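You operate a simulated robot arm through the tools that you are given. There is no shell and no other tool.

You are at the controls of a simulated two-armed robot. One attempt, no reset.

Task
Pick up the box with the earliest date from the steel table by the cold room door with one hand, pass it to the other hand and put it on the long steel bench. Set down upright: box.

Only the result counts: the job must be done as asked and must still hold three seconds after the hand-in. Knocking over, shifting, dropping, spilling or breaking anything else fails it.

Robot
Two 7-joint arms with two-finger parallel grippers on one trunk, on a base that moves. Base frame: it is fixed to the floor where the robot stands at the start and does not move with it; the origin is under the middle of the robot, x ahead of it, y to its left, z up; the surface under the hand at the start is at about z = 0.8. Readings come in m, degrees, newtons and seconds.
The left shoulder is at the start at [0.045, 0.101, 1.11], the right one opposite. With the tool pointing down near the work surface each hand reaches from about 0.22 to 0.52 m from the robot's upright axis, wherever it stands, measured 20 degrees to its own side. Places, roughly: long steel bench [-0.3, -2.4, 0.8]. Payload 2.4 kg a hand.
The tool frame of a hand sits at the grasp point between the pads (the TCP): z along the fingers, y along the line on which they close. The tips reach 0.024 m beyond it. The gripper opens to 0.068 m. The fingers are 0.017 m wide and 0.01 m thick; the gripper's body (0.04 by 0.07 m) begins 0.041 m behind the TCP.
Orientation is that of the tool frame in the base frame, as [roll, pitch, yaw] about the fixed x, y, z axes, in that order (R = Rz(yaw) Ry(pitch) Rx(roll)). With the fingers straight down and closing along the base's y, the tool's x points along the base's -x, its y along +y and its z along -z.

Tools
- The arms move only by the tool apply_moves. It takes "left_motion", "right_motion" or both (then of equal length, played together; a hand with none holds still); each is a list of rows, each a list of 7 numbers: the gripper command, from -1 (fully open) to 1 (shut), values between in proportion, then the shift along the tool's x, y, z in m, then the turn, a rotation vector about the tool's x, y, z in degrees. In form: [[hand, x, y, z, wx, wy, wz], ...]. A call has 1 to 20 rows; each row is the pose to reach, as a shift and turn from the pose commanded when the call began, along the tool's axes at that moment. Each row takes 0.2 s and may step no farther than 0.05 m and 8.6 degrees from the row before; otherwise, or with a gripper value out of range, the whole call is refused. A pose out of reach is approached as far as the arm can. The call stops where the force on the tool passes 40 N (or 10 N more than at its start, if that is more) or the arm is blocked; 0.2 s more then pass. Each finger travels about 0.072 m/s and halts on what it meets, pressing with about 21 N; the grip force reading is that of the motor and also rises with nothing between the fingers. The clock runs only during rows and for 0.2 s after the last one: add rows that repeat a pose to give the fingers time. It gives the time, the measured TCP pose, the force on the tool (base axes), the opening and the grip force at its end, in the units of the frame above (readings bear some noise), with the torque about the TCP (base axes, N m) and any sound that the robot's microphone picked up.
- Cameras (640 x 400 px; columns grow to the right, rows downward): "scene" is now at [0.1242, -0.0295, 1.2616]; the picture's right is [-0.35, -0.94, 0.00], its down [-0.61, 0.23, -0.76] and it looks along [0.71, -0.27, -0.65] (base axes); focal length 292 px, centre (320, 200). "left" rides on the left gripper at [0.084, -0.011, -0.075] in its tool frame; the picture's right is [0.13, 0.99, 0.00], its down [-0.60, 0.08, -0.79] and it looks along [-0.79, 0.10, 0.61] (tool axes); focal length 251 px, centre (320, 200). "right" rides on the right gripper at [0.084, 0.011, -0.075] in its tool frame; the picture's right is [-0.13, 0.99, 0.00], its down [-0.60, -0.08, -0.79] and it looks along [-0.79, -0.10, 0.61] (tool axes); focal length 251 px, centre (320, 200). There is no depth. A picture from a camera that has moved, and an enlarged one, comes with that camera's place and axes in the base frame and with its lens.
- camera(camera): a new picture of that camera. No time passes.
- move_column(by): moves the trunk up (or, below 0, down) by that many m; the arms and the scene camera ride with it, the base frame stays. It gives what a move gives, with no picture.
- drive_base(legs): drives the robot by 1 to 6 legs, each [ahead, left, turn to the left] in m, m and degrees, along the robot's own axes; the way and the turn of a leg run together, so that a leg with both is an arc; at most 1.5 m and 180 degrees a leg. The arms and the cameras ride along, it lands a little off, and it stops where it bumps. It gives what a move gives.
- aim_head(pan, tilt): turns the head with the scene camera to pan (to the left, within 86 degrees either way) and tilt (down, from -29 to 69), counted from straight ahead of the robot (the tilt from the chest, where the trunk bows). It gives what a move gives.
- inspect(camera, box): a new picture of the part [left, top, right, bottom] of that camera's present view, enlarged. No time passes.
- close_job(): hands the job in; it is judged then, once.

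Nothing tells you exact positions but the pictures and the camera data. Unless the task says otherwise, let go and move clear before handing in.

The tools are called after "Call:" as a command line: name --argument value ..., lists and objects as JSON in quotes. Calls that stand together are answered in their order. apply_moves: Moves the arms, as the interface text tells. Its arguments: {"type":"object","properties":{"left_motion":{"type":"array"},"right_motion":{"type":"array"}},"required":[]} The other tools are called the same way: move_column (by) moves the trunk up or down; drive_base (legs) drives the base; aim_head (pan, tilt) turns the head that bears the scene camera; camera (camera) takes a picture; inspect (camera, box) takes an enlarged picture of a part of a camera's view; close_job () hands the job in.

At the start:

```text
time: 0.0
left_ee_pos: [0.3252, 0.0343, 1.0444]
left_tcp_rot: [-180.0, 0.0, -180.0]
left_force: [-0.5, 0.0, 0.1]
left_ft_torque: [0.01, -0.02, 0.01]
left_gripper_width: 0.068
left_grip_force: 0.0
right_ee_pos: [0.3636, -0.2478, 1.0205]
right_tcp_rot: [-180.0, 0.0, 179.8]
right_force: [0.1, -0.7, -0.7]
right_ft_torque: [0.03, 0.0, 0.03]
right_gripper_width: 0.0679
right_grip_force: 0.0
trunk travel left (down, up): [-0.325, 0.524]
robot x, y, heading: [0.0038, -0.0003, -0.1]
head pan, tilt (commanded): [-20.6, 40.9]
```

scene: 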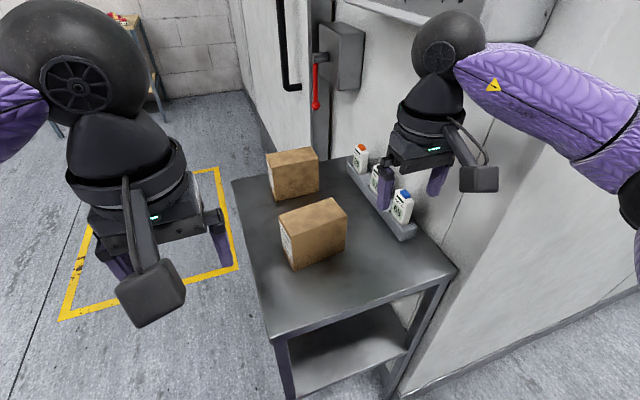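
right: 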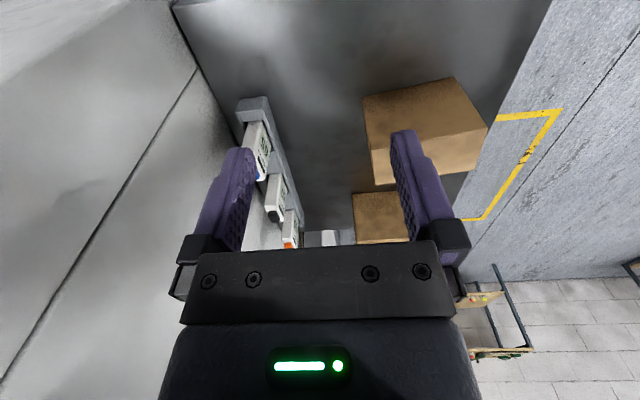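
left: 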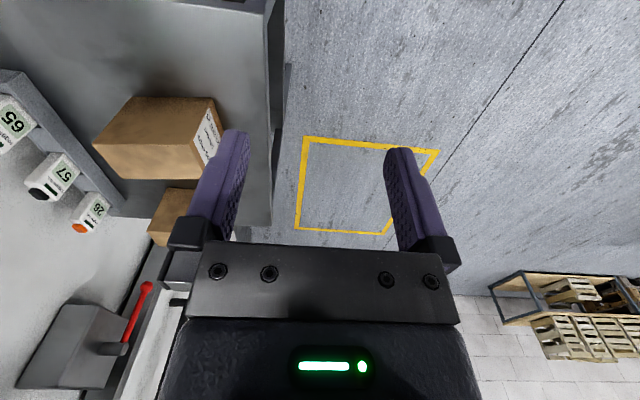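

I see a small steel table ahead and to the right with two cardboard boxes and a rail of three numbered bottles. The box labels seem to be on their left faces, so I'll look closer at those first.

Call:
inspect --camera "scene" --box '[230, 130, 430, 280]'

Call:
inspect --camera "left" --box '[80, 80, 280, 260]'

Call:
inspect --camera "right" --box '[220, 60, 520, 260]'

```text
2.67 times, centred on (330, 205) of scene
camera zoom: at [0.1242, -0.0295, 1.2616], right [-0.35, -0.94, 0.0], down [-0.61, 0.23, -0.76], along [0.71, -0.27, -0.65], focal length 779 px, centre (293, 187)
```

zoom: 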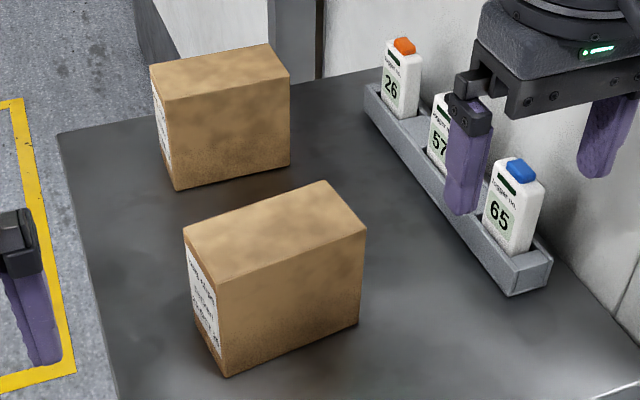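

```text
2.22 times, centred on (180, 170) of left
camera zoom: at [0.2403, 0.0219, 1.1195], right [-0.13, 0.99, 0.0], down [0.6, 0.08, 0.79], along [0.79, 0.1, -0.61], focal length 559 px, centre (631, 267)
```

zoom: 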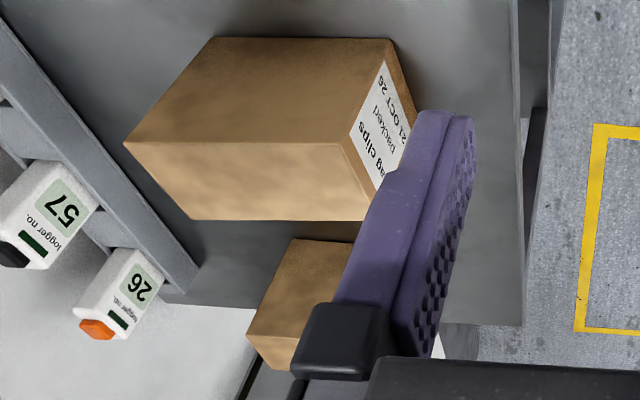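

```text
2.00 times, centred on (370, 160) of right
camera zoom: at [0.2786, -0.2363, 1.096], right [0.13, 0.99, 0.0], down [0.6, -0.08, 0.79], along [0.79, -0.1, -0.61], focal length 503 px, centre (220, 280)
```

zoom: 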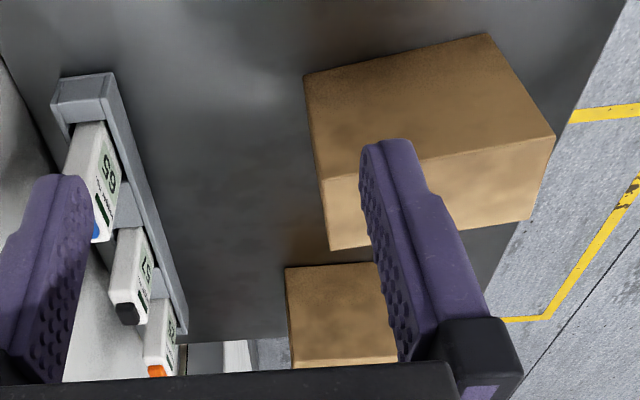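

Two boxes are on the table, each about 0.06 m deep, 0.11 m wide and 0.10 m high, with their labels on the +y side. Before reading them I'll look around with the head to find out what room there is for driving.

Call:
aim_head --pan 0 --tilt 69

Call:
camera --camera "scene"

Call:
aim_head --pan -86 --tilt 20

Call:
camera --camera "scene"

Call:
aim_head --pan 45 --tilt 20

Call:
camera --camera "scene"

```text
time: 0.9
left_ee_pos: [0.324, 0.0334, 1.0439]
left_tcp_rot: [180.0, -0.1, -180.0]
left_force: [-0.1, -0.4, 0.1]
left_ft_torque: [-0.02, 0.02, -0.01]
left_gripper_width: 0.0682
left_grip_force: 0.0
right_ee_pos: [0.3625, -0.2488, 1.0209]
right_tcp_rot: [-179.9, 0.1, 179.9]
right_force: [0.4, -0.4, 0.8]
right_ft_torque: [0.01, 0.0, 0.01]
right_gripper_width: 0.0681
right_grip_force: 0.0
trunk travel left (down, up): [-0.325, 0.524]
robot x, y, heading: [0.0016, 0.0005, 0.1]
head pan, tilt (commanded): [0.0, 68.8]
```

```text
taken
camera scene: at [0.1012, 0.0002, 1.2268], right [0.0, -1.0, 0.0], down [-0.93, 0.0, -0.36], along [0.36, 0.0, -0.93], focal length 292 px, centre (320, 200)
```

scene: 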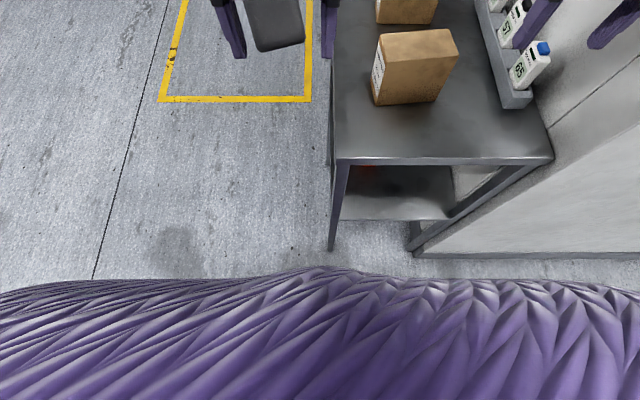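

```text
time: 2.5
left_ee_pos: [0.3249, 0.0338, 1.045]
left_tcp_rot: [180.0, 0.0, -180.0]
left_force: [-0.5, -0.9, 0.2]
left_ft_torque: [0.03, -0.02, 0.03]
left_gripper_width: 0.068
left_grip_force: 0.1
right_ee_pos: [0.3633, -0.2484, 1.0209]
right_tcp_rot: [180.0, 0.1, 179.9]
right_force: [-0.1, 0.0, 0.9]
right_ft_torque: [-0.01, 0.0, 0.0]
right_gripper_width: 0.0679
right_grip_force: 0.1
trunk travel left (down, up): [-0.325, 0.524]
robot x, y, heading: [0.0009, 0.002, 0.3]
head pan, tilt (commanded): [-85.9, 20.0]
```

```text
taken
camera scene: at [0.0519, -0.0927, 1.2943], right [-1.0, -0.07, 0.0], down [-0.02, 0.34, -0.94], along [0.07, -0.94, -0.34], focal length 292 px, centre (320, 200)
```

scene: 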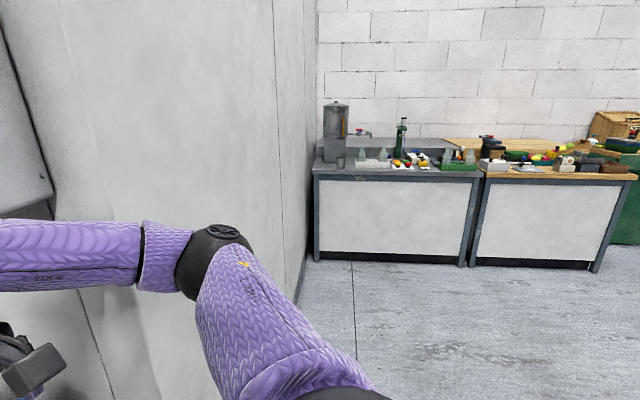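

```text
time: 4.6
left_ee_pos: [0.3247, 0.0347, 1.044]
left_tcp_rot: [-180.0, 0.0, -179.9]
left_force: [0.3, -0.1, -0.5]
left_ft_torque: [-0.01, 0.01, -0.04]
left_gripper_width: 0.0678
left_grip_force: 0.1
right_ee_pos: [0.3629, -0.2482, 1.0207]
right_tcp_rot: [180.0, 0.0, 179.9]
right_force: [0.3, 0.4, -0.7]
right_ft_torque: [0.03, 0.03, 0.0]
right_gripper_width: 0.068
right_grip_force: 0.1
trunk travel left (down, up): [-0.325, 0.524]
robot x, y, heading: [-0.0036, -0.0019, -0.0]
head pan, tilt (commanded): [45.0, 20.0]
```

```text
taken
camera scene: at [0.1111, 0.066, 1.2943], right [0.71, -0.71, 0.0], down [-0.24, -0.24, -0.94], along [0.66, 0.66, -0.34], focal length 292 px, centre (320, 200)
```

scene: 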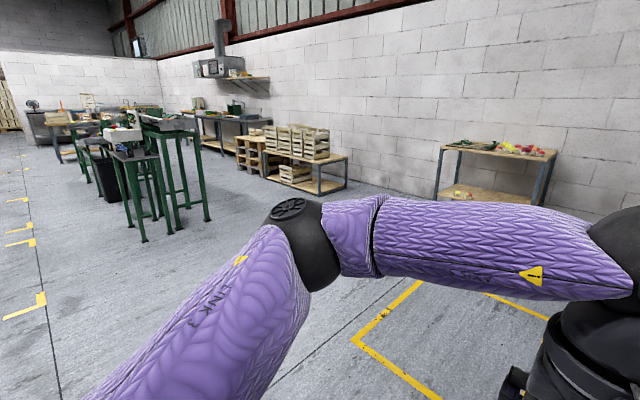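

The steel bench stands at about y −2.1 beyond the cold-room block (its face runs along x ≈ 0.32), and the floor to the left of the table is clear. I'll drive round to the table's left side and face the labels.

Call:
drive_base --legs '[[0, 0.5, 0], [0.55, 0, 0], [0, 0, -90]]'

Call:
aim_head --pan 0 --tilt 40

Call:
camera --camera "scene"

```text
time: 14.3
left_ee_pos: [0.5856, 0.1827, 1.0446]
left_tcp_rot: [-180.0, 0.0, 89.5]
left_force: [0.5, -0.7, 0.4]
left_ft_torque: [-0.04, -0.03, -0.02]
left_gripper_width: 0.0681
left_grip_force: 0.0
right_ee_pos: [0.305, 0.1481, 1.0219]
right_tcp_rot: [180.0, 0.1, 89.3]
right_force: [-0.1, -0.2, 0.7]
right_ft_torque: [0.02, 0.02, 0.0]
right_gripper_width: 0.0678
right_grip_force: 0.1
trunk travel left (down, up): [-0.325, 0.524]
robot x, y, heading: [0.5583, 0.5041, -90.8]
head pan, tilt (commanded): [45.0, 20.0]
```

```text
time: 15.4
left_ee_pos: [0.5859, 0.182, 1.0441]
left_tcp_rot: [180.0, 0.0, 89.4]
left_force: [0.2, -0.1, 0.5]
left_ft_torque: [-0.02, 0.01, 0.01]
left_gripper_width: 0.0678
left_grip_force: 0.1
right_ee_pos: [0.3053, 0.1468, 1.0206]
right_tcp_rot: [180.0, 0.0, 89.4]
right_force: [-0.7, 0.4, 0.5]
right_ft_torque: [-0.04, -0.03, 0.0]
right_gripper_width: 0.068
right_grip_force: 0.0
trunk travel left (down, up): [-0.325, 0.524]
robot x, y, heading: [0.5565, 0.5043, -90.9]
head pan, tilt (commanded): [0.0, 40.0]
```

```text
taken
camera scene: at [0.5566, 0.3787, 1.2629], right [-1.0, 0.01, 0.0], down [0.01, 0.64, -0.77], along [-0.01, -0.77, -0.64], focal length 292 px, centre (320, 200)
```

scene: 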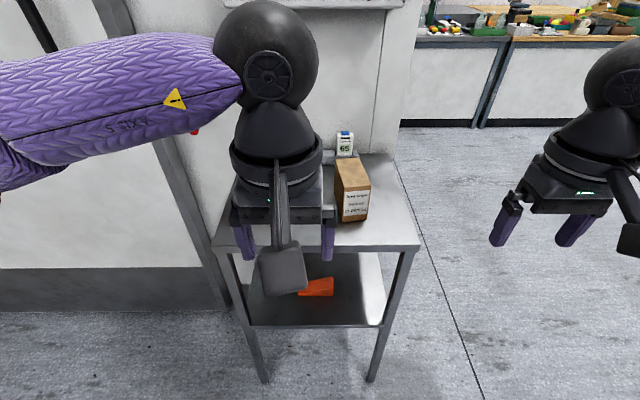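

The right-hand box label is visible, but the left hand blocks the other one. I'll shift the left hand to the robot's left and zoom in.

Call:
apply_moves --left_motion '[[-1, 0, 0.05, 0, 0, 0, 0], [-1, 0, 0.1, 0, 0, 0, 0], [-1, 0, 0.15, 0, 0, 0, 0], [-1, 0, 0.2, 0, 0, 0, 0], [-1, 0, 0.2, 0, 0, 0, 0]]'

Call:
camera --camera "scene"

Call:
inspect --camera "scene" --box '[320, 150, 400, 230]'

```text
time: 16.6
left_ee_pos: [0.784, 0.1795, 1.0409]
left_tcp_rot: [-179.9, -0.1, 89.3]
left_force: [-0.6, -0.2, -0.7]
left_ft_torque: [0.02, 0.0, 0.02]
left_gripper_width: 0.0678
left_grip_force: 0.2
right_ee_pos: [0.304, 0.1475, 1.0214]
right_tcp_rot: [180.0, 0.0, 89.2]
right_force: [0.2, 0.6, -0.4]
right_ft_torque: [-0.01, 0.0, 0.02]
right_gripper_width: 0.0679
right_grip_force: 0.0
trunk travel left (down, up): [-0.325, 0.524]
robot x, y, heading: [0.554, 0.5109, -90.7]
head pan, tilt (commanded): [0.0, 40.0]
```

```text
taken
camera scene: at [0.5567, 0.3788, 1.2629], right [-1.0, 0.01, 0.0], down [0.01, 0.64, -0.77], along [-0.01, -0.77, -0.64], focal length 292 px, centre (320, 200)
```

scene: 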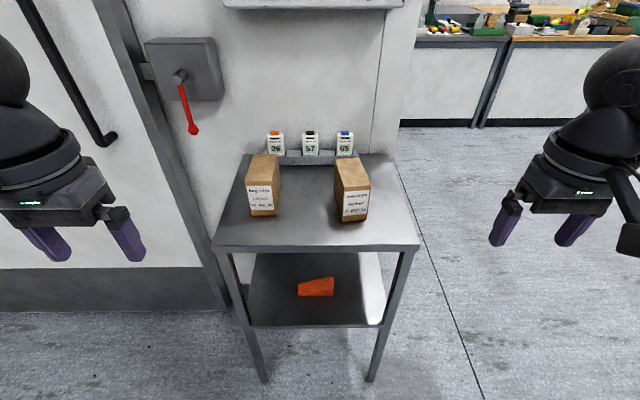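

```text
5.00 times, centred on (360, 190) of scene
camera zoom: at [0.5567, 0.3788, 1.2629], right [-1.0, 0.01, 0.0], down [0.01, 0.64, -0.77], along [-0.01, -0.77, -0.64], focal length 1461 px, centre (120, 250)
```

zoom: 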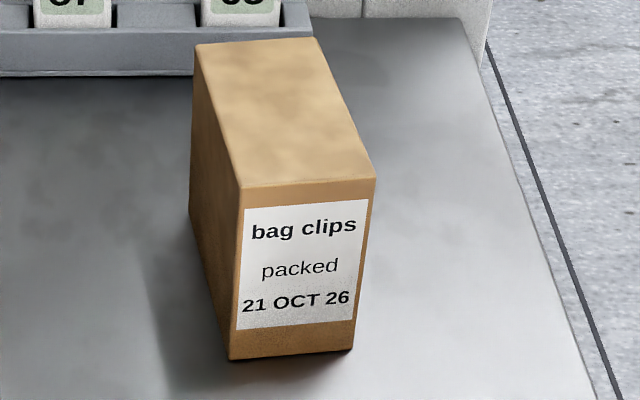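

Call:
inspect --camera "scene" --box '[220, 140, 310, 230]'

Call:
inspect --camera "scene" --box '[200, 120, 440, 320]'

```text
4.44 times, centred on (265, 185) of scene
camera zoom: at [0.5567, 0.3788, 1.2629], right [-1.0, 0.01, 0.0], down [0.01, 0.64, -0.77], along [-0.01, -0.77, -0.64], focal length 1299 px, centre (564, 267)
```

zoom: 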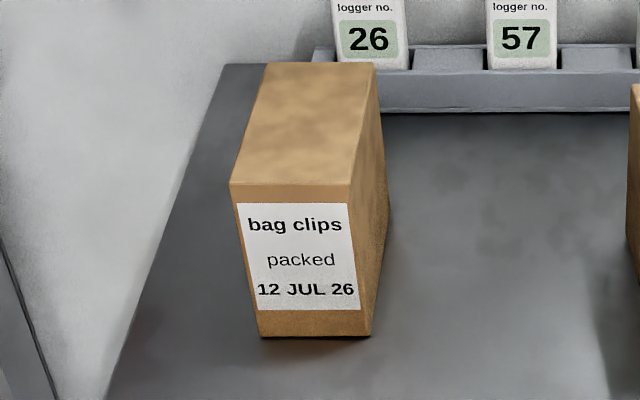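

```text
2.00 times, centred on (320, 220) of scene
camera zoom: at [0.5567, 0.3788, 1.2629], right [-1.0, 0.01, 0.0], down [0.01, 0.64, -0.77], along [-0.01, -0.77, -0.64], focal length 584 px, centre (320, 160)
```

zoom: 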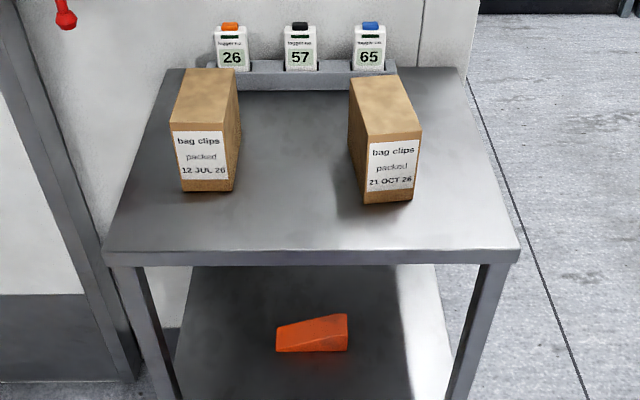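

The left box (about x 0.68, y −0.18) reads 12 JUL 26 and the right one 21 OCT 26, so the left box is the target. I'll move closer, keeping the hands high above everything on the table.

Call:
drive_base --legs '[[0.18, 0, 0.8]]'

Call:
aim_head --pan 10 --tilt 50

Call:
camera --camera "scene"

Call:
camera --camera "left"

```text
time: 18.1
left_ee_pos: [0.7866, 0.0015, 1.0418]
left_tcp_rot: [-180.0, -0.1, 90.3]
left_force: [-0.2, -0.4, -0.3]
left_ft_torque: [0.0, 0.03, 0.02]
left_gripper_width: 0.0679
left_grip_force: 0.2
right_ee_pos: [0.3101, -0.0381, 1.0214]
right_tcp_rot: [180.0, 0.0, 90.2]
right_force: [-0.1, 0.1, -0.6]
right_ft_torque: [-0.01, 0.01, -0.01]
right_gripper_width: 0.0679
right_grip_force: 0.1
trunk travel left (down, up): [-0.325, 0.524]
robot x, y, heading: [0.5563, 0.324, -89.7]
head pan, tilt (commanded): [0.0, 40.0]
```

```text
time: 18.8
left_ee_pos: [0.7861, 0.0033, 1.0407]
left_tcp_rot: [-180.0, 0.1, 90.3]
left_force: [0.6, 0.4, -0.1]
left_ft_torque: [-0.02, 0.01, 0.0]
left_gripper_width: 0.0681
left_grip_force: 0.1
right_ee_pos: [0.3098, -0.0364, 1.0214]
right_tcp_rot: [-180.0, -0.1, 90.2]
right_force: [0.8, 0.2, -0.1]
right_ft_torque: [0.01, -0.01, -0.02]
right_gripper_width: 0.0679
right_grip_force: 0.0
trunk travel left (down, up): [-0.325, 0.524]
robot x, y, heading: [0.5614, 0.3276, -89.8]
head pan, tilt (commanded): [10.0, 50.0]
```

```text
taken
camera scene: at [0.5714, 0.2075, 1.2488], right [-0.98, -0.18, 0.0], down [-0.14, 0.75, -0.64], along [0.11, -0.63, -0.77], focal length 292 px, centre (320, 200)
```

scene: 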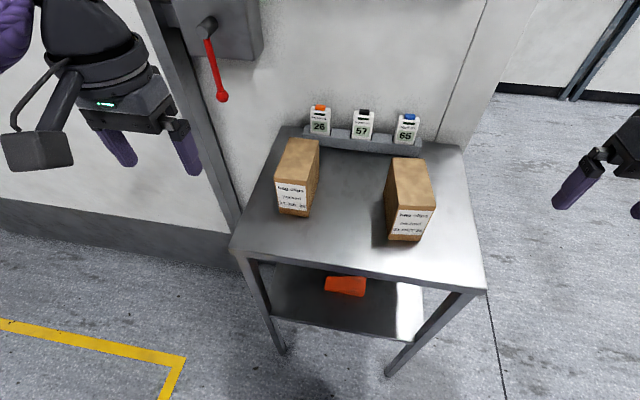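

```text
taken
camera left: at [0.7752, 0.086, 1.1158], right [0.99, 0.13, 0.0], down [0.08, -0.6, 0.79], along [0.11, -0.79, -0.61], focal length 251 px, centre (320, 200)
```

left: 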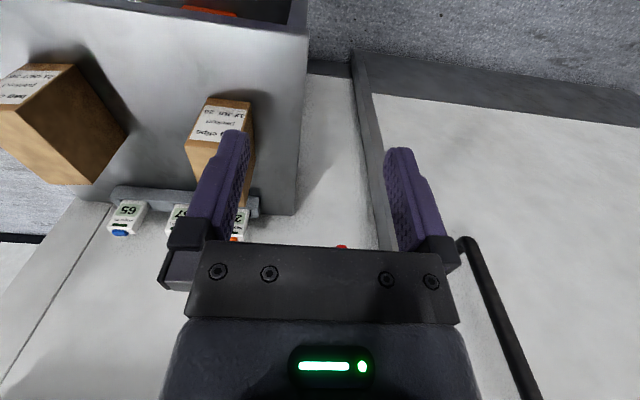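

The robot is now about 0.35 m from the table edge. I'll zoom on the target box to refine its position before grasping.

Call:
inspect --camera "scene" --box '[250, 120, 350, 230]'

Call:
inspect --camera "left" --box '[150, 60, 310, 220]'

```text
3.64 times, centred on (300, 175) of scene
camera zoom: at [0.5714, 0.2075, 1.2488], right [-0.98, -0.18, 0.0], down [-0.14, 0.75, -0.64], along [0.11, -0.63, -0.77], focal length 1063 px, centre (393, 291)
```

zoom: 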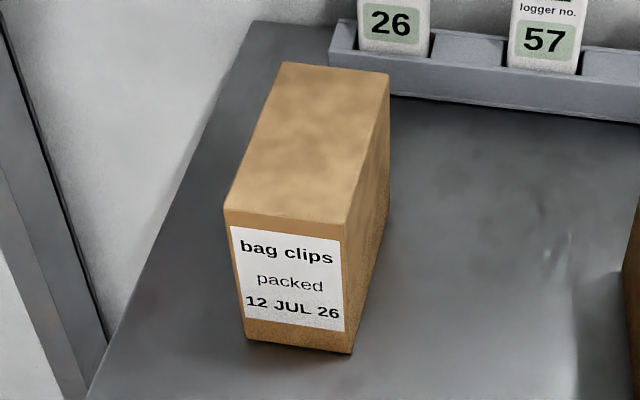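

```text
2.50 times, centred on (230, 140) of left
camera zoom: at [0.7752, 0.086, 1.1158], right [0.99, 0.13, 0.0], down [0.08, -0.6, 0.79], along [0.11, -0.79, -0.61], focal length 629 px, centre (545, 350)
```

zoom: 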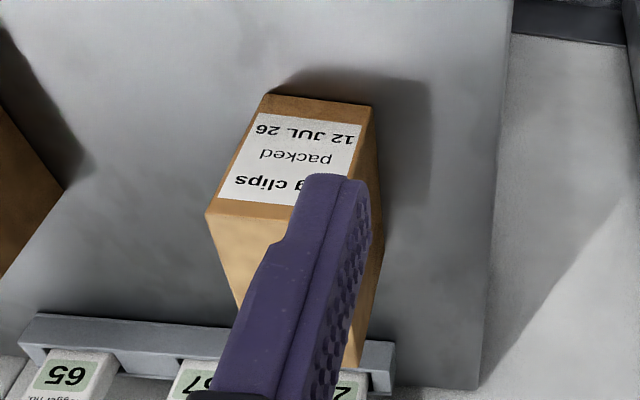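

The target box is centred near (0.679, −0.172), about 0.058 m wide, with its top at z ≈ 0.90. I'll bring the left hand above it, leaning 25° back toward the robot so the far end stays free for the other hand.

Call:
apply_moves --left_motion '[[-1, -0.025, -0.018, 0.013, 0, -4.2, 0], [-1, -0.051, -0.036, 0.026, 0, -8.4, 0], [-1, -0.076, -0.054, 0.039, 0, -12.6, 0], [-1, -0.102, -0.072, 0.052, 0, -16.8, 0], [-1, -0.127, -0.09, 0.065, 0, -21, 0], [-1, -0.1524, -0.1078, 0.078, 0, -25, 0], [-1, -0.1524, -0.1078, 0.078, 0, -25, 0]]'

Call:
camera --camera "left"

Call:
camera --camera "scene"

```text
time: 20.4
left_ee_pos: [0.6781, -0.1494, 0.9638]
left_tcp_rot: [179.9, 25.1, 90.3]
left_force: [-0.7, -0.2, -0.2]
left_ft_torque: [-0.02, -0.02, 0.0]
left_gripper_width: 0.068
left_grip_force: 0.0
right_ee_pos: [0.3102, -0.0378, 1.0208]
right_tcp_rot: [-180.0, 0.0, 90.2]
right_force: [0.2, -0.1, 0.7]
right_ft_torque: [0.02, -0.01, 0.03]
right_gripper_width: 0.0681
right_grip_force: 0.1
trunk travel left (down, up): [-0.325, 0.524]
robot x, y, heading: [0.5572, 0.3267, -89.9]
head pan, tilt (commanded): [10.0, 50.0]
```

```text
taken
camera left: at [0.6664, -0.0411, 0.9952], right [0.99, 0.12, -0.05], down [0.08, -0.21, 0.97], along [0.11, -0.97, -0.22], focal length 251 px, centre (320, 200)
```

left: 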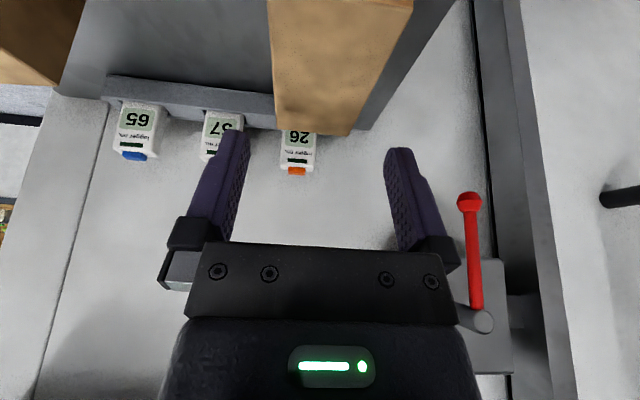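

```text
taken
camera scene: at [0.5713, 0.2074, 1.2487], right [-0.98, -0.18, 0.0], down [-0.14, 0.75, -0.64], along [0.11, -0.63, -0.77], focal length 292 px, centre (320, 200)
```

scene: 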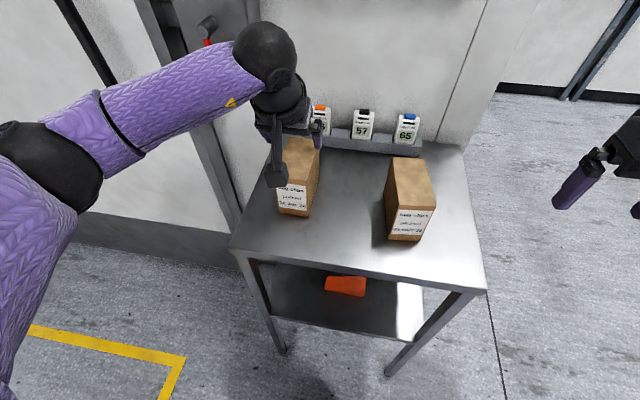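

The box lies between the fingers (box x 0.650–0.708, hand centred on 0.678). Next I'll lower straight down so the grasp point is 2 cm below the box top.

Call:
apply_moves --left_motion '[[-1, 0.0071, 0.0002, 0.0152, 0, 0, 0], [-1, 0.0142, 0.0004, 0.0304, 0, 0, 0], [-1, 0.0213, 0.0006, 0.0457, 0, 0, 0], [-1, 0.0284, 0.0008, 0.0609, 0, 0, 0], [-1, 0.0355, 0.001, 0.0761, 0, 0, 0], [-1, 0.0355, 0.001, 0.0761, 0, 0, 0]]'

Call:
camera --camera "left"

Call:
camera --camera "scene"

```text
time: 21.8
left_ee_pos: [0.6805, -0.1526, 0.8799]
left_tcp_rot: [180.0, 25.0, 90.3]
left_force: [0.2, 0.2, -0.1]
left_ft_torque: [0.01, -0.03, 0.01]
left_gripper_width: 0.0681
left_grip_force: 0.1
right_ee_pos: [0.3109, -0.0376, 1.0221]
right_tcp_rot: [179.9, 0.0, 90.2]
right_force: [-0.4, -0.5, -0.1]
right_ft_torque: [0.02, 0.03, -0.01]
right_gripper_width: 0.068
right_grip_force: 0.1
trunk travel left (down, up): [-0.325, 0.524]
robot x, y, heading: [0.5543, 0.324, -89.4]
head pan, tilt (commanded): [10.0, 50.0]
```

```text
taken
camera left: at [0.6686, -0.0447, 0.9123], right [0.99, 0.12, -0.05], down [0.08, -0.21, 0.97], along [0.11, -0.97, -0.22], focal length 251 px, centre (320, 200)
```

left: 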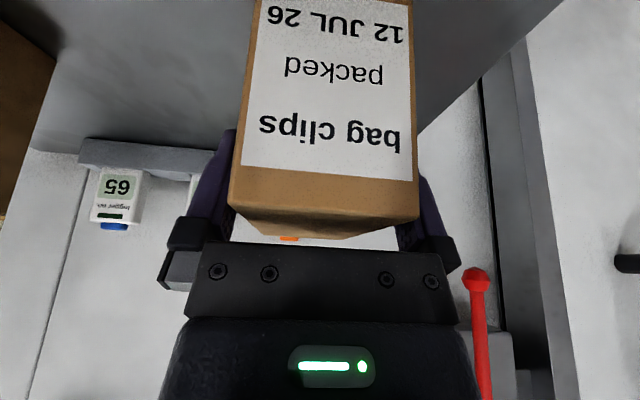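

```text
taken
camera scene: at [0.5713, 0.2074, 1.2487], right [-0.98, -0.18, 0.0], down [-0.14, 0.75, -0.64], along [0.11, -0.63, -0.77], focal length 292 px, centre (320, 200)
```

scene: 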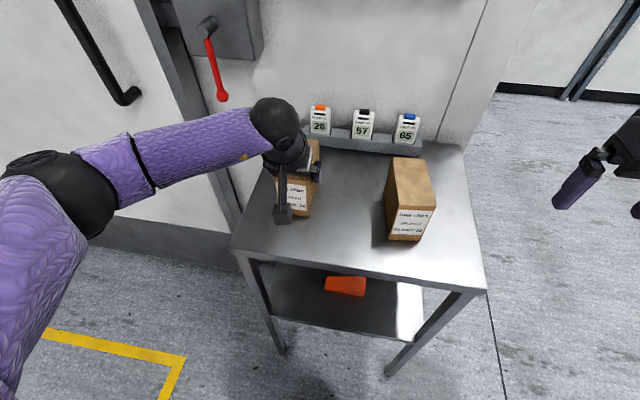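

The fingers straddle the 12 JUL 26 box cleanly, so I'll close the left gripper.

Call:
apply_moves --left_motion '[[1, 0, 0, 0, 0, 0, 0], [1, 0, 0, 0, 0, 0, 0], [1, 0, 0, 0, 0, 0, 0], [1, 0, 0, 0, 0, 0, 0]]'

Call:
camera --camera "left"

```text
time: 22.8
left_ee_pos: [0.6809, -0.1518, 0.8801]
left_tcp_rot: [-180.0, 25.0, 90.3]
left_force: [-0.2, 0.5, -0.6]
left_ft_torque: [0.02, 0.03, 0.03]
left_gripper_width: 0.0578
left_grip_force: 20.6
right_ee_pos: [0.3094, -0.038, 1.0202]
right_tcp_rot: [180.0, 0.0, 90.3]
right_force: [0.0, -1.3, -0.4]
right_ft_torque: [0.02, 0.01, 0.02]
right_gripper_width: 0.068
right_grip_force: 0.0
trunk travel left (down, up): [-0.325, 0.524]
robot x, y, heading: [0.555, 0.3255, -89.4]
head pan, tilt (commanded): [10.0, 50.0]
```

```text
taken
camera left: at [0.6688, -0.0448, 0.9125], right [0.99, 0.12, -0.05], down [0.08, -0.21, 0.97], along [0.11, -0.97, -0.22], focal length 251 px, centre (320, 200)
```

left: 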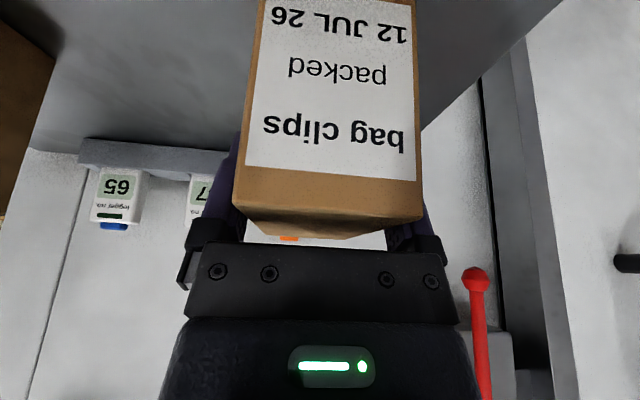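

The gripper holds at 0.058 m with about 21 N. I'll lift gently by 3 cm first and check the weight and any tilt.

Call:
apply_moves --left_motion '[[1, -0.0042, 0, -0.0091, 0, 0, 0], [1, -0.0085, 0, -0.0181, 0, 0, 0], [1, -0.0127, 0, -0.0272, 0, 0, 0], [1, -0.0127, 0, -0.0272, 0, 0, 0], [1, -0.0127, 0, -0.0272, 0, 0, 0]]'

Call:
camera --camera "left"

Call:
inspect --camera "scene" --box '[220, 90, 380, 240]'

```text
time: 24.0
left_ee_pos: [0.6801, -0.1533, 0.9082]
left_tcp_rot: [-179.9, 24.9, 90.3]
left_force: [0.2, 0.4, -1.7]
left_ft_torque: [0.02, 0.02, -0.03]
left_gripper_width: 0.0577
left_grip_force: 20.8
right_ee_pos: [0.3088, -0.038, 1.0214]
right_tcp_rot: [-179.9, 0.0, 90.3]
right_force: [-0.8, -1.2, -0.3]
right_ft_torque: [0.02, -0.01, -0.01]
right_gripper_width: 0.068
right_grip_force: 0.0
trunk travel left (down, up): [-0.325, 0.524]
robot x, y, heading: [0.5587, 0.3302, -89.3]
head pan, tilt (commanded): [10.0, 50.0]
```

```text
taken
camera left: at [0.6681, -0.0455, 0.9403], right [0.99, 0.12, -0.05], down [0.08, -0.21, 0.97], along [0.11, -0.97, -0.22], focal length 251 px, centre (320, 200)
```

left: 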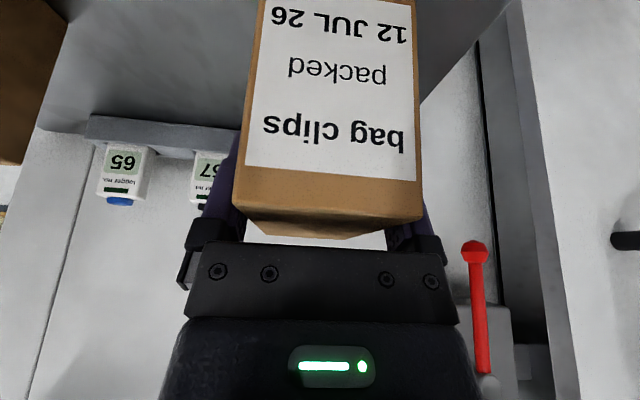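

```text
2.67 times, centred on (300, 165) of scene
camera zoom: at [0.5714, 0.2073, 1.2487], right [-0.98, -0.18, 0.0], down [-0.14, 0.75, -0.64], along [0.11, -0.63, -0.77], focal length 779 px, centre (373, 293)
```

zoom: 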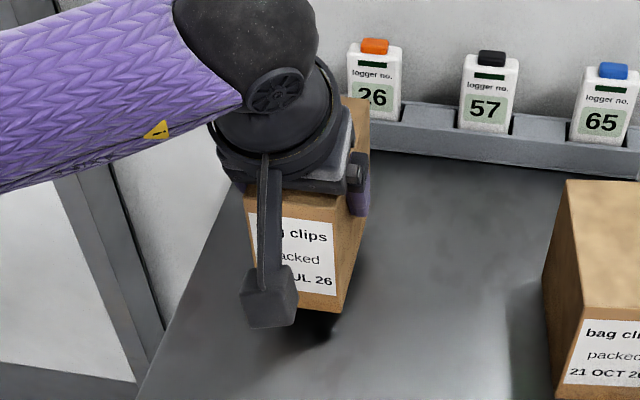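

The box comes up level and is light (about 2 N). I'll lift it well clear and then back the robot away from the table for the handover.

Call:
apply_moves --left_motion '[[1, -0.0106, 0, -0.0227, 0, 0, 0], [1, -0.0211, 0, -0.0453, 0, 0, 0], [1, -0.0317, 0, -0.068, 0, 0, 0], [1, -0.0423, 0, -0.0906, 0, 0, 0], [1, -0.0528, 0, -0.1133, 0, 0, 0], [1, -0.0592, 0, -0.1269, 0, 0, 0], [1, -0.0592, 0, -0.1269, 0, 0, 0]]'

Call:
drive_base --legs '[[-0.35, 0, 0]]'

Call:
camera --camera "scene"

Call:
camera --camera "left"

```text
time: 25.6
left_ee_pos: [0.6815, -0.1526, 1.0495]
left_tcp_rot: [180.0, 25.0, 90.3]
left_force: [-0.2, -0.3, -1.4]
left_ft_torque: [0.04, 0.0, -0.03]
left_gripper_width: 0.0577
left_grip_force: 21.0
right_ee_pos: [0.3092, -0.0379, 1.0203]
right_tcp_rot: [-179.9, -0.1, 90.2]
right_force: [-0.4, 0.1, 0.0]
right_ft_torque: [-0.01, 0.0, -0.03]
right_gripper_width: 0.068
right_grip_force: 0.1
trunk travel left (down, up): [-0.325, 0.524]
robot x, y, heading: [0.5564, 0.3276, -89.4]
head pan, tilt (commanded): [10.0, 50.0]
```

```text
time: 27.9
left_ee_pos: [0.6813, 0.198, 1.0474]
left_tcp_rot: [180.0, 25.0, 90.5]
left_force: [-0.6, 0.8, -2.0]
left_ft_torque: [-0.02, 0.0, -0.01]
left_gripper_width: 0.0581
left_grip_force: 20.9
right_ee_pos: [0.3085, 0.3112, 1.021]
right_tcp_rot: [180.0, 0.1, 90.4]
right_force: [0.0, 0.3, -0.3]
right_ft_torque: [0.02, 0.03, 0.03]
right_gripper_width: 0.0681
right_grip_force: 0.1
trunk travel left (down, up): [-0.325, 0.524]
robot x, y, heading: [0.554, 0.6763, -89.7]
head pan, tilt (commanded): [10.0, 50.0]
```

```text
taken
camera scene: at [0.5696, 0.5573, 1.2488], right [-0.98, -0.18, 0.0], down [-0.14, 0.75, -0.64], along [0.12, -0.63, -0.77], focal length 292 px, centre (320, 200)
```

scene: 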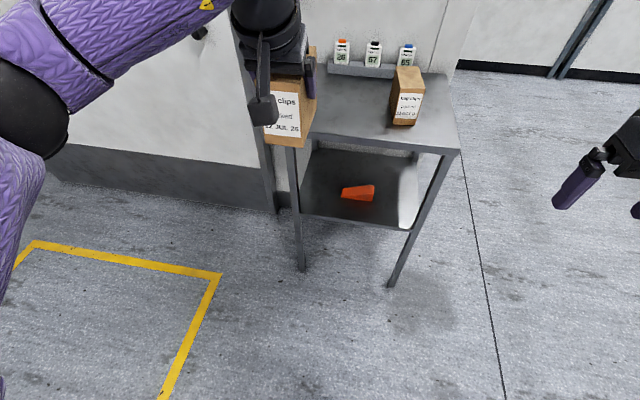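

```text
taken
camera left: at [0.6695, 0.3061, 1.081], right [0.99, 0.13, -0.05], down [0.08, -0.21, 0.97], along [0.11, -0.97, -0.22], focal length 251 px, centre (320, 200)
```

left: 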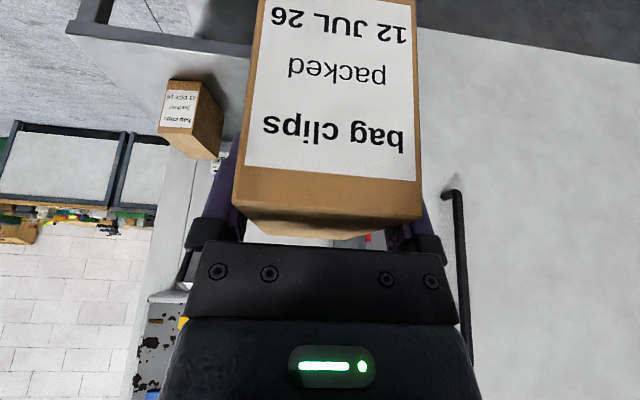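

The box is held level away from the table. Now I'll bring it in front of the chest and turn the left hand 90° so the box's long axis runs side to side, with its free end toward the right hand.

Call:
apply_moves --left_motion '[[1, 0.0074, -0.0081, -0.0035, 3.17, 0, 6.8], [1, 0.0148, -0.0162, -0.0069, 6.34, 0, 13.6], [1, 0.0222, -0.0243, -0.0104, 9.51, 0, 20.39], [1, 0.0296, -0.0323, -0.0138, 12.68, 0, 27.19], [1, 0.037, -0.0404, -0.0173, 15.85, 0, 33.99], [1, 0.0444, -0.0485, -0.0207, 19.02, 0, 40.79], [1, 0.0518, -0.0566, -0.0242, 22.19, 0, 47.58], [1, 0.0592, -0.0647, -0.0276, 25.36, 0, 54.38], [1, 0.0666, -0.0728, -0.0311, 28.53, 0, 61.18], [1, 0.074, -0.0808, -0.0345, 31.7, 0, 67.98], [1, 0.0814, -0.0889, -0.038, 34.87, 0, 74.77], [1, 0.0888, -0.097, -0.0414, 38.04, 0, 81.57], [1, 0.0888, -0.097, -0.0414, 38.04, 0, 81.57], [1, 0.0888, -0.097, -0.0414, 38.04, 0, 81.57]]'

Call:
aim_head --pan 0 --tilt 45

Call:
camera --camera "scene"

Call:
camera --camera "left"

Call:
camera --camera "right"

```text
time: 30.9
left_ee_pos: [0.5936, 0.4106, 1.0807]
left_tcp_rot: [179.5, 24.4, 2.4]
left_force: [0.5, 0.2, -0.5]
left_ft_torque: [0.01, 0.01, 0.02]
left_gripper_width: 0.0581
left_grip_force: 20.9
left hand out of reach, approached as far as the arm can: row 7, 8, 9, 10, 11, 12, 13, 14
right_ee_pos: [0.3084, 0.3118, 1.0207]
right_tcp_rot: [179.9, 0.0, 90.4]
right_force: [0.1, -0.1, 0.6]
right_ft_torque: [-0.01, 0.02, -0.03]
right_gripper_width: 0.0681
right_grip_force: 0.1
trunk travel left (down, up): [-0.325, 0.524]
robot x, y, heading: [0.5535, 0.6733, -89.4]
head pan, tilt (commanded): [10.0, 50.0]
```

```text
time: 31.6
left_ee_pos: [0.5923, 0.4105, 1.0803]
left_tcp_rot: [179.5, 24.5, 2.6]
left_force: [-0.4, 0.4, -1.8]
left_ft_torque: [-0.05, -0.03, 0.01]
left_gripper_width: 0.0578
left_grip_force: 21.1
right_ee_pos: [0.308, 0.3104, 1.021]
right_tcp_rot: [-180.0, 0.0, 90.3]
right_force: [0.0, -0.3, 0.1]
right_ft_torque: [0.02, 0.03, -0.02]
right_gripper_width: 0.068
right_grip_force: 0.0
trunk travel left (down, up): [-0.325, 0.524]
robot x, y, heading: [0.5538, 0.6712, -89.9]
head pan, tilt (commanded): [0.0, 45.0]
```

```text
taken
camera scene: at [0.5563, 0.5515, 1.2556], right [-1.0, -0.01, 0.0], down [-0.01, 0.71, -0.71], along [0.01, -0.71, -0.71], focal length 292 px, centre (320, 200)
```

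scene: 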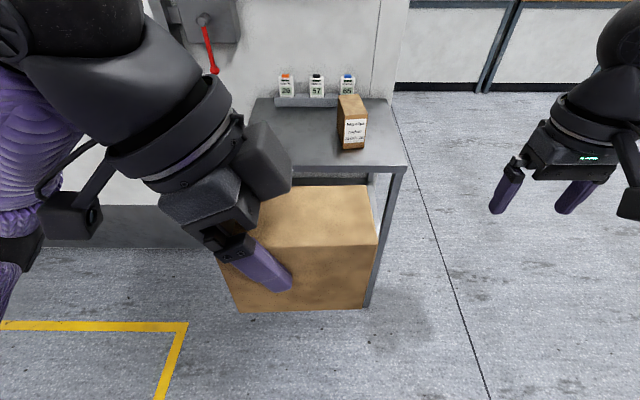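

```text
taken
camera left: at [0.6999, 0.4267, 1.1137], right [0.17, -0.99, -0.05], down [-0.22, -0.08, 0.97], along [-0.96, -0.15, -0.23], focal length 251 px, centre (320, 200)
```

left: 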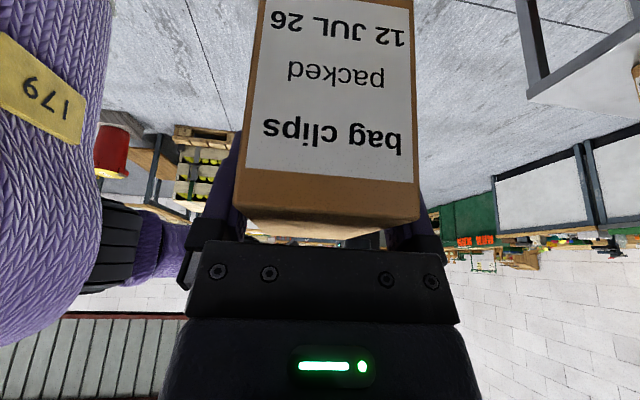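

```text
taken
camera right: at [0.3187, 0.3958, 1.0961], right [0.99, -0.12, 0.0], down [-0.07, -0.6, 0.79], along [-0.1, -0.79, -0.61], focal length 251 px, centre (320, 200)
```

right: 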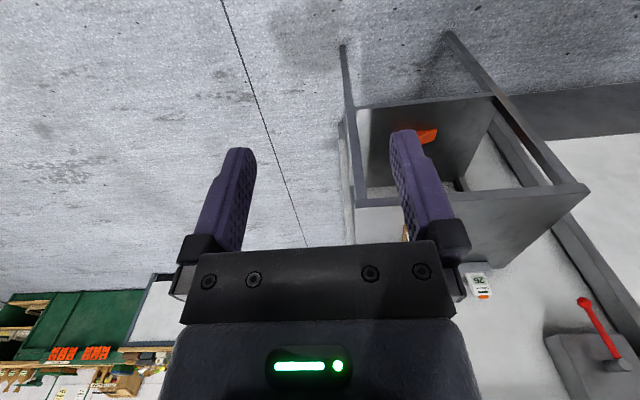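

The left hand turned as wanted but was pulled in close (0.26 m ahead, z 1.08) because of its reach limits at that height. I'll lower it so the forearm can hang steeper, and see where it ends up.

Call:
apply_moves --left_motion '[[1, 0.0166, 0, 0.0364, 0, 0, 0], [1, 0.0332, 0, 0.0728, 0, 0, 0], [1, 0.0498, 0, 0.1092, 0, 0, 0], [1, 0.0664, 0, 0.1456, 0, 0, 0], [1, 0.083, 0, 0.182, 0, 0, 0], [1, 0.083, 0, 0.182, 0, 0, 0], [1, 0.083, 0, 0.182, 0, 0, 0]]'

Call:
camera --camera "scene"

```text
time: 33.2
left_ee_pos: [0.5491, 0.4271, 0.96]
left_tcp_rot: [180.0, 24.9, 0.6]
left_force: [0.1, 0.2, -1.6]
left_ft_torque: [0.0, -0.03, -0.01]
left_gripper_width: 0.0578
left_grip_force: 20.9
left hand out of reach, approached as far as the arm can: row 1, 2, 3, 4, 5, 6, 7
right_ee_pos: [0.3103, 0.3105, 1.022]
right_tcp_rot: [180.0, 0.0, 90.4]
right_force: [0.5, -0.7, -0.3]
right_ft_torque: [-0.02, 0.01, -0.03]
right_gripper_width: 0.0678
right_grip_force: 0.1
trunk travel left (down, up): [-0.325, 0.524]
robot x, y, heading: [0.5515, 0.6812, -89.4]
head pan, tilt (commanded): [0.0, 45.0]
```

```text
taken
camera scene: at [0.5563, 0.5515, 1.2556], right [-1.0, -0.01, 0.0], down [-0.01, 0.71, -0.71], along [0.01, -0.71, -0.71], focal length 292 px, centre (320, 200)
```

scene: 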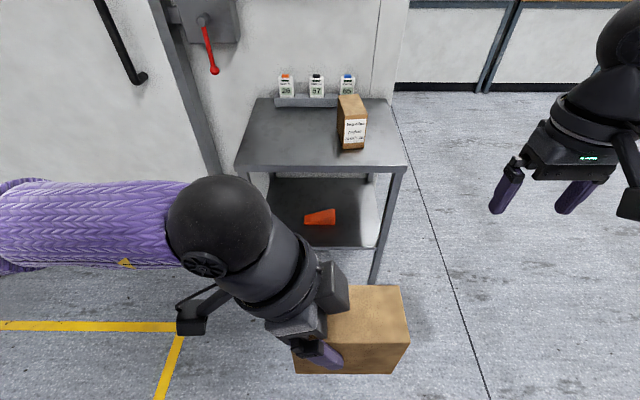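

The left hand can hold this orientation only close in (about 0.25 m ahead), with its elbow out to the side. I'll command it to a pose that should be reachable there, at (0.585, 0.435, 0.98).

Call:
apply_moves --left_motion '[[1, -0.0105, -0.028, -0.0244, 0, 0, 0], [1, -0.0211, -0.056, -0.0489, 0, 0, 0], [1, -0.0316, -0.084, -0.0733, 0, 0, 0], [1, -0.0422, -0.112, -0.0978, 0, 0, 0], [1, -0.0527, -0.14, -0.1222, 0, 0, 0], [1, -0.0527, -0.14, -0.1222, 0, 0, 0], [1, -0.0527, -0.14, -0.1222, 0, 0, 0]]'

Call:
camera --camera "scene"

Call:
camera --camera "left"

```text
time: 34.4
left_ee_pos: [0.536, 0.551, 1.0851]
left_tcp_rot: [-173.1, 23.5, 5.8]
left_force: [-0.1, -4.4, -5.9]
left_ft_torque: [0.1, 0.08, -0.15]
left_gripper_width: 0.0577
left_grip_force: 21.6
left hand out of reach, approached as far as the arm can: row 2, 3, 4, 5, 6
right_ee_pos: [0.309, 0.3104, 1.0215]
right_tcp_rot: [180.0, 0.0, 90.4]
right_force: [0.0, 0.8, -0.1]
right_ft_torque: [0.0, -0.03, 0.04]
right_gripper_width: 0.0678
right_grip_force: 0.1
trunk travel left (down, up): [-0.325, 0.524]
robot x, y, heading: [0.5537, 0.6725, -89.5]
head pan, tilt (commanded): [0.0, 45.0]
stopped in row 6 (left hand): the force on the tool passed its limit at 139 N (the readings are from after the stop); the commanded pose is now the measured one
```

```text
taken
camera scene: at [0.5593, 0.5487, 1.2606], right [-1.0, -0.05, 0.0], down [-0.03, 0.66, -0.75], along [0.03, -0.75, -0.66], focal length 292 px, centre (320, 200)
```

scene: 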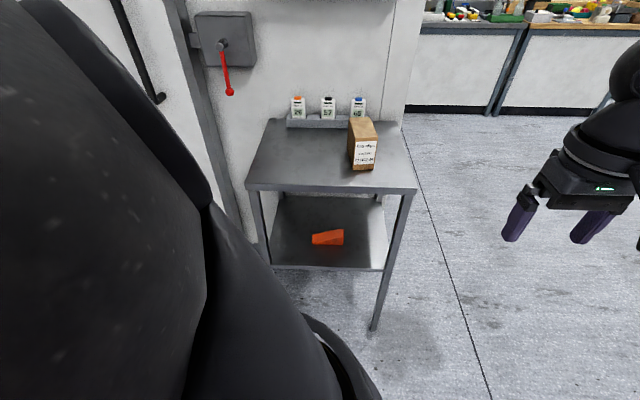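

```text
taken
camera left: at [0.6415, 0.5634, 1.1206], right [0.17, -0.97, -0.16], down [-0.22, -0.2, 0.95], along [-0.96, -0.13, -0.25], focal length 251 px, centre (320, 200)
```

left: 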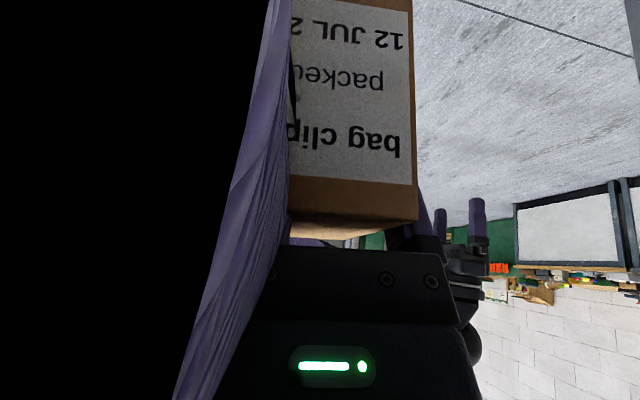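

The hand ended up against the robot's own chest (the box is still held), which shows that moves count from the measured pose. I'll move it straight forward off the chest and straighten the orientation.

Call:
apply_moves --left_motion '[[1, 0.008, 0.0259, 0.005, 0, 0, 0], [1, 0.018, 0.0518, 0.015, -1.2, -0.3, 1.3], [1, 0.028, 0.0777, 0.027, -2.4, -0.6, 2.6], [1, 0.038, 0.1036, 0.039, -3.6, -0.9, 3.9], [1, 0.0482, 0.1295, 0.0511, -4.66, -1.2, 5.0], [1, 0.0482, 0.1295, 0.0511, -4.66, -1.2, 5.0], [1, 0.0482, 0.1295, 0.0511, -4.66, -1.2, 5.0]]'

Call:
camera --camera "scene"

Call:
camera --camera "left"

```text
time: 36.0
left_ee_pos: [0.5656, 0.4311, 1.0071]
left_tcp_rot: [179.2, 25.2, -0.2]
left_force: [-0.2, 0.8, -0.5]
left_ft_torque: [0.01, -0.02, 0.02]
left_gripper_width: 0.0578
left_grip_force: 20.7
right_ee_pos: [0.3084, 0.3106, 1.0221]
right_tcp_rot: [180.0, 0.1, 90.4]
right_force: [0.1, -0.1, 0.2]
right_ft_torque: [0.0, -0.01, 0.03]
right_gripper_width: 0.0682
right_grip_force: 0.1
trunk travel left (down, up): [-0.325, 0.524]
robot x, y, heading: [0.5502, 0.6771, -89.3]
head pan, tilt (commanded): [0.0, 45.0]
```

```text
taken
camera scene: at [0.5561, 0.5516, 1.2556], right [-1.0, -0.01, 0.0], down [-0.01, 0.71, -0.71], along [0.01, -0.71, -0.71], focal length 292 px, centre (320, 200)
```

scene: 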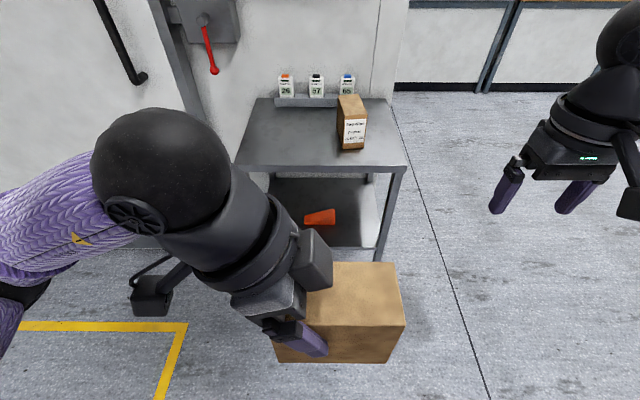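

```text
taken
camera left: at [0.6722, 0.4427, 1.0387], right [0.12, -0.99, -0.04], down [-0.21, -0.07, 0.98], along [-0.97, -0.11, -0.21], focal length 251 px, centre (320, 200)
```

left: 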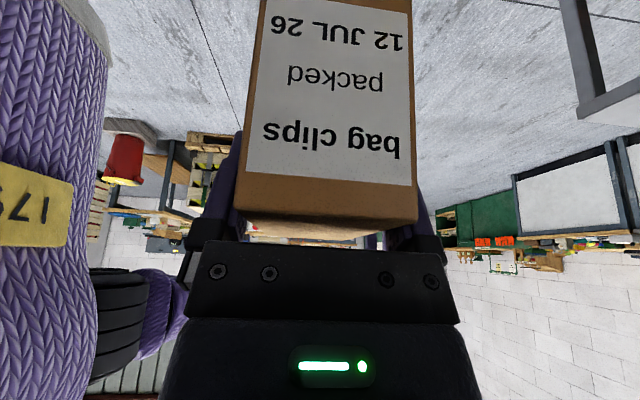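

The left hand now holds the box steadily about 0.245 m ahead, with the box's right end at about x 0.494. I'll bring the right hand up and inward while turning it, in two stages, to a mirrored pre-handover pose.

Call:
apply_moves --right_motion '[[-1, 0.0095, 0.0115, -0.0073, -2.27, -2.29, -7.21], [-1, 0.0189, 0.0229, -0.0147, -4.55, -4.58, -14.42], [-1, 0.0284, 0.0344, -0.022, -6.82, -6.87, -21.64], [-1, 0.0378, 0.0458, -0.0293, -9.1, -9.16, -28.85], [-1, 0.0473, 0.0573, -0.0367, -11.37, -11.45, -36.06], [-1, 0.0567, 0.0687, -0.044, -13.65, -13.74, -43.27], [-1, 0.0567, 0.0687, -0.044, -13.65, -13.74, -43.27]]'

Call:
camera --camera "scene"

Call:
camera --camera "right"

```text
time: 37.6
left_ee_pos: [0.5648, 0.4313, 1.0074]
left_tcp_rot: [179.2, 25.3, -0.1]
left_force: [0.5, 0.4, -1.8]
left_ft_torque: [0.02, -0.01, 0.0]
left_gripper_width: 0.0577
left_grip_force: 20.7
right_ee_pos: [0.3781, 0.3675, 1.065]
right_tcp_rot: [172.4, 17.4, 132.9]
right_force: [-0.4, 0.1, 0.6]
right_ft_torque: [0.0, 0.02, 0.01]
right_gripper_width: 0.0681
right_grip_force: 0.1
trunk travel left (down, up): [-0.325, 0.524]
robot x, y, heading: [0.5522, 0.6786, -89.5]
head pan, tilt (commanded): [0.0, 45.0]
```

```text
taken
camera scene: at [0.5562, 0.5516, 1.2556], right [-1.0, -0.01, 0.0], down [-0.01, 0.71, -0.71], along [0.01, -0.71, -0.71], focal length 292 px, centre (320, 200)
```

scene: 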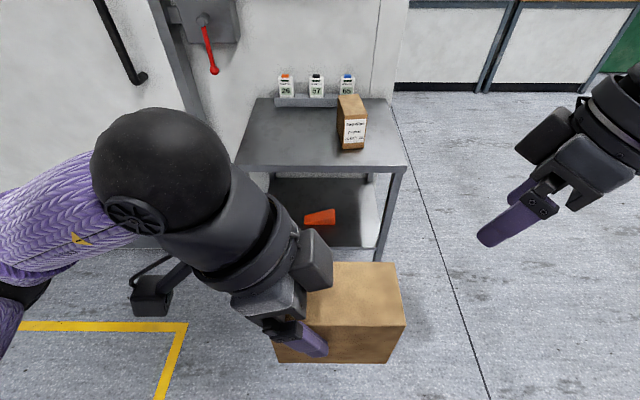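

```text
taken
camera right: at [0.308, 0.4449, 1.1124], right [0.78, 0.61, 0.16], down [0.1, -0.38, 0.92], along [0.62, -0.7, -0.35], focal length 251 px, centre (320, 200)
```

right: 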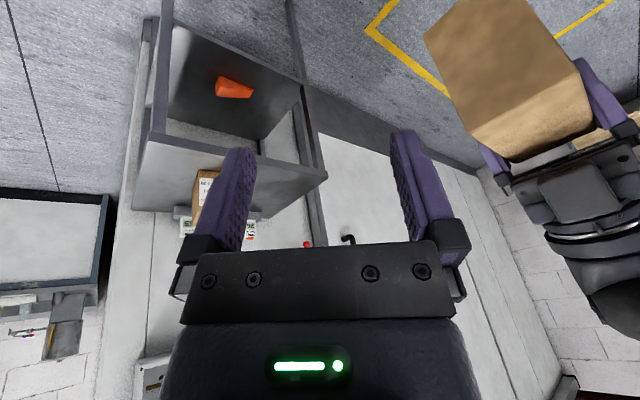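

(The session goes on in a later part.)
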